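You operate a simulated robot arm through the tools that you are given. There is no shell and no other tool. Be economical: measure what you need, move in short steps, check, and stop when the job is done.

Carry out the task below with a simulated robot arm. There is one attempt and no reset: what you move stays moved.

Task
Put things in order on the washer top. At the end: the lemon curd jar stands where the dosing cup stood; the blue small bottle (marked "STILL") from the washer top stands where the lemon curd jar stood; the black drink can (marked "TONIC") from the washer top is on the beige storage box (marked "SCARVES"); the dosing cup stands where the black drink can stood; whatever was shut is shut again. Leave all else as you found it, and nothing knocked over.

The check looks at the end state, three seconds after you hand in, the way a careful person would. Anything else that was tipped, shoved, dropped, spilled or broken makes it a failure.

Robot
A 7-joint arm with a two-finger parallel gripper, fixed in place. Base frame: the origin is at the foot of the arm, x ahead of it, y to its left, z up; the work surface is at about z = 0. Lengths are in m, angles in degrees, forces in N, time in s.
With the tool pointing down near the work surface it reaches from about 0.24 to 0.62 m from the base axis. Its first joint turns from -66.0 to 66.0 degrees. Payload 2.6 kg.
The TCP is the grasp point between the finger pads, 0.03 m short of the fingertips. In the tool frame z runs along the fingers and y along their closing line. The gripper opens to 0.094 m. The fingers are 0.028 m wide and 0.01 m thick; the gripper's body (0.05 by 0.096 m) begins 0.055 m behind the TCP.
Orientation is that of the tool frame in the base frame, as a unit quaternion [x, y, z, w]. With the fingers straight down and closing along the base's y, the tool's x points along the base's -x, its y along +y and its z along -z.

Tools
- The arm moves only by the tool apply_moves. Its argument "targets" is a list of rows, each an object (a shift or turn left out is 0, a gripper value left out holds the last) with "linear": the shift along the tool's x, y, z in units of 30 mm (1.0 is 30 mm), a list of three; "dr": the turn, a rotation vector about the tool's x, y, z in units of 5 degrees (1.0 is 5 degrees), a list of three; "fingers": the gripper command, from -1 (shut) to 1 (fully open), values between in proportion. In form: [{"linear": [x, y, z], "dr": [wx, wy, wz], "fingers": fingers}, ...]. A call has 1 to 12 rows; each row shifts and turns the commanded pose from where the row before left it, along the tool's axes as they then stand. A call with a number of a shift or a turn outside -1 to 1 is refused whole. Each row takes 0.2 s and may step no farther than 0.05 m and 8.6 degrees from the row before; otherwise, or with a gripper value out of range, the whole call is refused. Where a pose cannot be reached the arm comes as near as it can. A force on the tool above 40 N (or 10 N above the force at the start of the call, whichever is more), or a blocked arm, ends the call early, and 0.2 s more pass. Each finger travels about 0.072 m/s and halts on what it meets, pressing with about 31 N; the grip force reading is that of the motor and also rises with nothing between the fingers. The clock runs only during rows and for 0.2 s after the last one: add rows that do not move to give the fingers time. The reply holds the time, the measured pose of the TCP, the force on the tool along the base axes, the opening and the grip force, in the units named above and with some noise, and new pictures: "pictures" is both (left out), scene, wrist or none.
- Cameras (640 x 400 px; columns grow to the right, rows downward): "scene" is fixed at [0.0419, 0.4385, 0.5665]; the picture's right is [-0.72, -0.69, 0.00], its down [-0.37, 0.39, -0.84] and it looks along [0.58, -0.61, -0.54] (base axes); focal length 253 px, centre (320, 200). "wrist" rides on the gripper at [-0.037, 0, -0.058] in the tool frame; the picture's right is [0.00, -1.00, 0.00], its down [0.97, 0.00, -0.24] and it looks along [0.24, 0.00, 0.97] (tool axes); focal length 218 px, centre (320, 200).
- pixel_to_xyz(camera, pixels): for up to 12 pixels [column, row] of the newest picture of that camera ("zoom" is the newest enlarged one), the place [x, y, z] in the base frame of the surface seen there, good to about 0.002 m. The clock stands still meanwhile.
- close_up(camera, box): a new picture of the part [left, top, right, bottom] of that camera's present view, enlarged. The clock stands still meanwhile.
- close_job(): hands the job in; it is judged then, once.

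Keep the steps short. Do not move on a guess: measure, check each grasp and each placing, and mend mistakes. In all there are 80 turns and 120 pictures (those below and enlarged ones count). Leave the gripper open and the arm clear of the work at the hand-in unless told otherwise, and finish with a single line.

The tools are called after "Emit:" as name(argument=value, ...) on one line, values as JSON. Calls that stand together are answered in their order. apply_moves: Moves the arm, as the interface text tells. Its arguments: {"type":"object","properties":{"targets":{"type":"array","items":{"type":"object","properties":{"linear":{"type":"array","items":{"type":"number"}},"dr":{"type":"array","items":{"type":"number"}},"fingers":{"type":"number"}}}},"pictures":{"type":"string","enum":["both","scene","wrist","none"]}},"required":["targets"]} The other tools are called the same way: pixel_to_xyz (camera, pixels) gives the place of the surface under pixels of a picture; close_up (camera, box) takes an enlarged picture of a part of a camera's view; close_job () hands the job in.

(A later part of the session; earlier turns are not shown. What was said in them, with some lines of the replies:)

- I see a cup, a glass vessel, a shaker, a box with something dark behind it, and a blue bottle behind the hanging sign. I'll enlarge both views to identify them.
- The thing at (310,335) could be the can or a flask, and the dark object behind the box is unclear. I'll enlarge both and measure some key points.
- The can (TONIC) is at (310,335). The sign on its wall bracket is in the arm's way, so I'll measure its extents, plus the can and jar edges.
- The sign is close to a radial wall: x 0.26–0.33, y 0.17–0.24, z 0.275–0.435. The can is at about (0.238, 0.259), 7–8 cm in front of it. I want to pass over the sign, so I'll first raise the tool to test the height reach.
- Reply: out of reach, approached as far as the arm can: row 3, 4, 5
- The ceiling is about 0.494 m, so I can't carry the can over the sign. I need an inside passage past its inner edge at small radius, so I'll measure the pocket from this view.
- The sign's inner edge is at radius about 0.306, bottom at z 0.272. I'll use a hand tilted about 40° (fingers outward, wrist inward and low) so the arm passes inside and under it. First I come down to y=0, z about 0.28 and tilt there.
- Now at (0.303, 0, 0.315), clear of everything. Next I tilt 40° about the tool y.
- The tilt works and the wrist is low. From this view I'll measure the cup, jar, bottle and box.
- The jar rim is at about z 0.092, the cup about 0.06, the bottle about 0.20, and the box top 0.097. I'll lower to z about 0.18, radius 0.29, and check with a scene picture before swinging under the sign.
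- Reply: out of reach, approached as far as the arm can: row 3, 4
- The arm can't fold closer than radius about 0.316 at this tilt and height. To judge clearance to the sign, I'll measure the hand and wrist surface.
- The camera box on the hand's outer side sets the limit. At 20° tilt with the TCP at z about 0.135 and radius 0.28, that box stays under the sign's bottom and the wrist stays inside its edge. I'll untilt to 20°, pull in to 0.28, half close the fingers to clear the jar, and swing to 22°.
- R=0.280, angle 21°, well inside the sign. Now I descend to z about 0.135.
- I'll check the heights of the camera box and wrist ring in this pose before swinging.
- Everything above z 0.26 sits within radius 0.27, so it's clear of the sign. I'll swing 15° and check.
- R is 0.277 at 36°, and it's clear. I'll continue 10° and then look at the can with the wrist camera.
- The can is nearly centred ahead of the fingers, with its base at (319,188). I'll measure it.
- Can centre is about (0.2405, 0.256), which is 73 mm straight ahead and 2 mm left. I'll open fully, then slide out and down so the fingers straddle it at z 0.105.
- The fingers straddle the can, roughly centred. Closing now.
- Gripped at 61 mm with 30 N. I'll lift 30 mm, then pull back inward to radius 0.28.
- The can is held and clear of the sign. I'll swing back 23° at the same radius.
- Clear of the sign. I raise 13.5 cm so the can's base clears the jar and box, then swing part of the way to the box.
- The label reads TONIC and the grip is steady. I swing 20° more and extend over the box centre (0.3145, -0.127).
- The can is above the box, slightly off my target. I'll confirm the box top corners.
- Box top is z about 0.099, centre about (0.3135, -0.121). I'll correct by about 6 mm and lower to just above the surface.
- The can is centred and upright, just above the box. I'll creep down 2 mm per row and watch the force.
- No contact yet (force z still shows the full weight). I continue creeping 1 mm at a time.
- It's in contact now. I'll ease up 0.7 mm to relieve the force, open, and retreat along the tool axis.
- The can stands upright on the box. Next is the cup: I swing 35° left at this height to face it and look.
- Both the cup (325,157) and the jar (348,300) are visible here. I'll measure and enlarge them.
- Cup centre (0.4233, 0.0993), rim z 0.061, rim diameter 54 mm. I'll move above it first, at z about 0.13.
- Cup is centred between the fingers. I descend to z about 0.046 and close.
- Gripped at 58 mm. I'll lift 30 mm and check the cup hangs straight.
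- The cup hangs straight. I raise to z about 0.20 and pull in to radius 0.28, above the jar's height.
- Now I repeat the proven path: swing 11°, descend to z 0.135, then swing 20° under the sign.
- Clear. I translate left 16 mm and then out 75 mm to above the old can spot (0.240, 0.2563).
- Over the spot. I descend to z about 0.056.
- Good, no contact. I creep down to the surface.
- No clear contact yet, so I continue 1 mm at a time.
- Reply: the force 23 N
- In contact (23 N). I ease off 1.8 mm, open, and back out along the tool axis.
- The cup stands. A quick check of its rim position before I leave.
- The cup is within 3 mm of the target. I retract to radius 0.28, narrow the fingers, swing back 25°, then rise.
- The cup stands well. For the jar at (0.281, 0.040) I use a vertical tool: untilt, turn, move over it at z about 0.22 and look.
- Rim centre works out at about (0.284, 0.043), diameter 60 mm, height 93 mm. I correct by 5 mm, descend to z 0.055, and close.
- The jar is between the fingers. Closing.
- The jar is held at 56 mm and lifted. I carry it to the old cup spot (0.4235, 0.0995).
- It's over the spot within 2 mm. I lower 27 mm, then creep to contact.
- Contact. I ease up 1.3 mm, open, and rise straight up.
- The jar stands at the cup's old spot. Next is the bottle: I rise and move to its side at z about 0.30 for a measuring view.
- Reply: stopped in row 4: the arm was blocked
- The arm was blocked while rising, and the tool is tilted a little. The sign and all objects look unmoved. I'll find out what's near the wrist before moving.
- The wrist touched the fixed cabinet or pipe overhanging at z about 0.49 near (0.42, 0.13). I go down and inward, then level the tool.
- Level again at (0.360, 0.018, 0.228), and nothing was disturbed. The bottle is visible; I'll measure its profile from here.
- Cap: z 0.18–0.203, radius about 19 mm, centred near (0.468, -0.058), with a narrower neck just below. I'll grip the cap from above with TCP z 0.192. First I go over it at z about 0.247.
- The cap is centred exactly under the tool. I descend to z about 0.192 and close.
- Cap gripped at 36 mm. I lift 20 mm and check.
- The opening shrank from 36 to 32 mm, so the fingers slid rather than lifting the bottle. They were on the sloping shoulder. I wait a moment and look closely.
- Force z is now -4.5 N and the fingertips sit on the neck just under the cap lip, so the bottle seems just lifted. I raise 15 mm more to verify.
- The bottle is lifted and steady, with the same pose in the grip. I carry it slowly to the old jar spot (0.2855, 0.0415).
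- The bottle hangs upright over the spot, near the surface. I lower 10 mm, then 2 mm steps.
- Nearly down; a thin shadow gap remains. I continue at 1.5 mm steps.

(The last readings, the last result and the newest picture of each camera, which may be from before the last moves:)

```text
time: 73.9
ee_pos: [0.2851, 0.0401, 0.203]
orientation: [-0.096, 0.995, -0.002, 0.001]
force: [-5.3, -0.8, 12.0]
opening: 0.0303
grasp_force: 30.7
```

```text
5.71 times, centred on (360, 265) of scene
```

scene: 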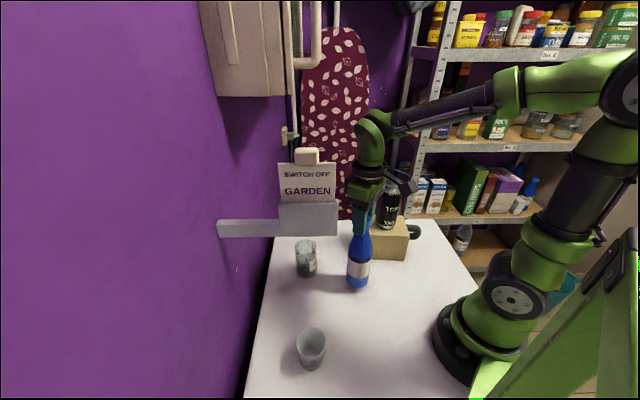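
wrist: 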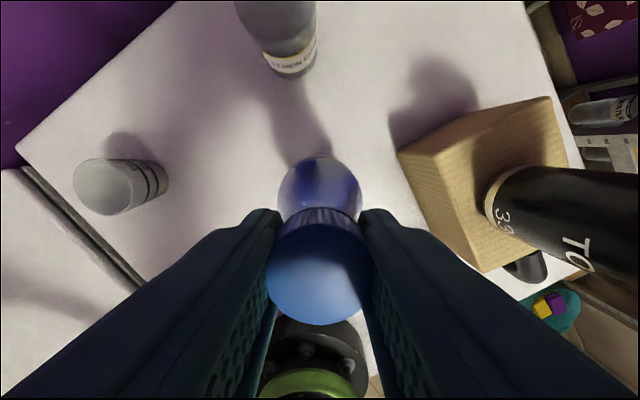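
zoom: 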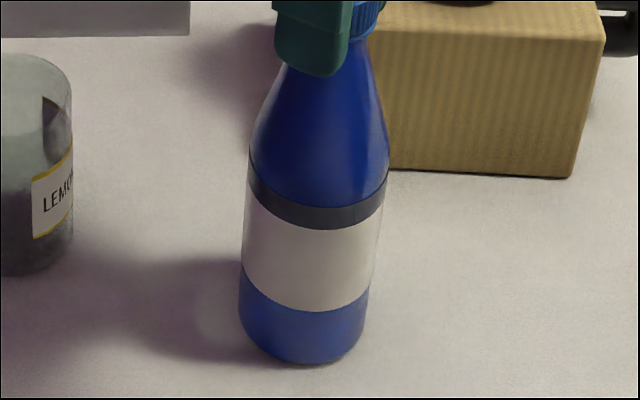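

Contact (+12 N). I ease up half a millimetre, open, let it settle, then rise a bit.

Emit:
apply_moves(targets=[{"linear": [0, 0, -0.018]}, {"fingers": -0.2}, {"fingers": 0.9}, {}, {}, {}, {"linear": [0, 0, -0.5]}, {"linear": [0, 0, -0.8]}], pictures="both")

Emit:
close_up(camera="scene", box=[290, 170, 420, 310])

```text
time: 75.7
ee_pos: [0.2846, 0.0415, 0.242]
orientation: [-0.096, 0.995, -0.002, 0.0]
force: [-0.1, 0.9, 0.2]
opening: 0.0893
grasp_force: 0.1
```

scene: 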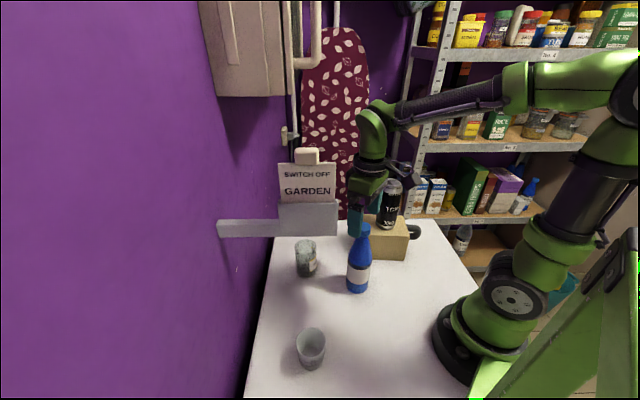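
wrist: 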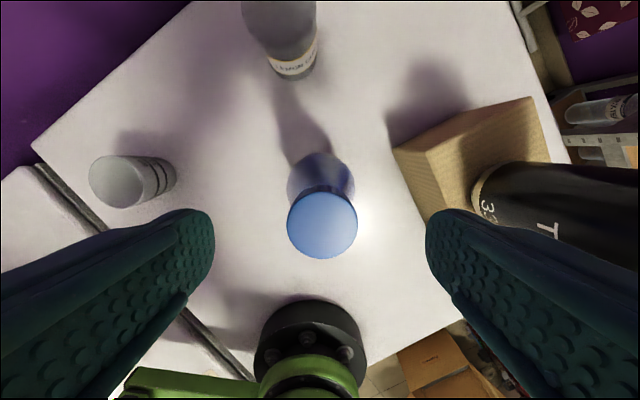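

```text
2.86 times, centred on (355, 240) of scene
```

zoom: 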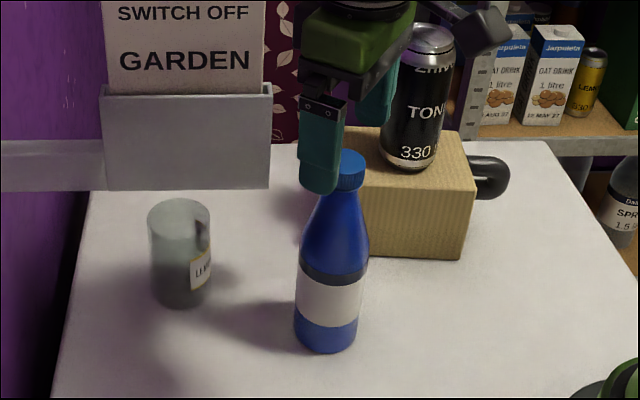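

The bottle stands upright on the jar's old spot. I rise clear with the gripper open and take a final look.

Emit:
apply_moves(targets=[{"linear": [0, 0, -0.6], "fingers": 1}, {"linear": [0, 0, -1]}, {"linear": [0, 0, -1]}, {"linear": [0, 0, -0.5]}, {}, {}], pictures="both")

Emit:
close_up(camera="scene", box=[240, 180, 440, 390])

```text
time: 77.1
ee_pos: [0.285, 0.0411, 0.3363]
orientation: [-0.095, 0.996, -0.003, 0.0]
force: [-0.8, 0.5, 0.5]
opening: 0.0939
grasp_force: 0.0
```

scene: 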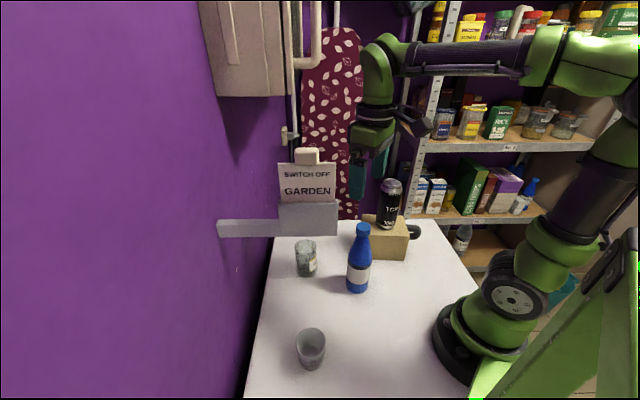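
wrist: 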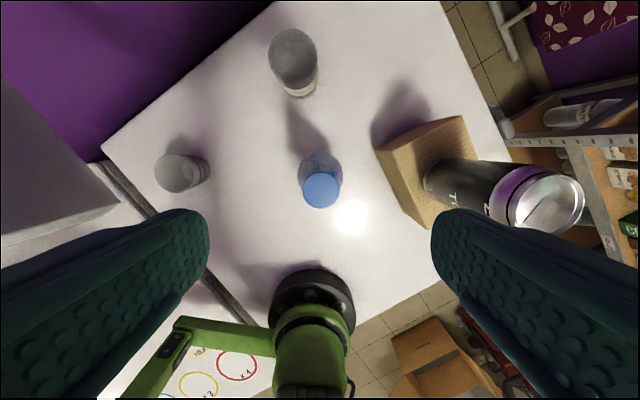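

```text
1.90 times, centred on (340, 285) of scene
```

zoom: 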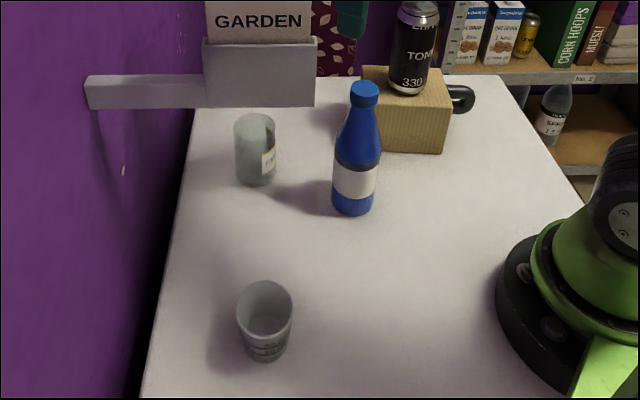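

All four items are upright in their places, the sign is unmoved, nothing was opened, the gripper is open and the arm is clear. Handing in.

Emit:
close_job()

```text
The job is handed in.
```

The jar, blue bottle, can and cup all stand upright in their assigned places and the job is handed in; the wrist touched the overhanging wall cabinet or pipe once, with nothing seen to move, and I never saw the "STILL" or "SCARVES" markings, so I took the only blue bottle and only beige box on the washer top.
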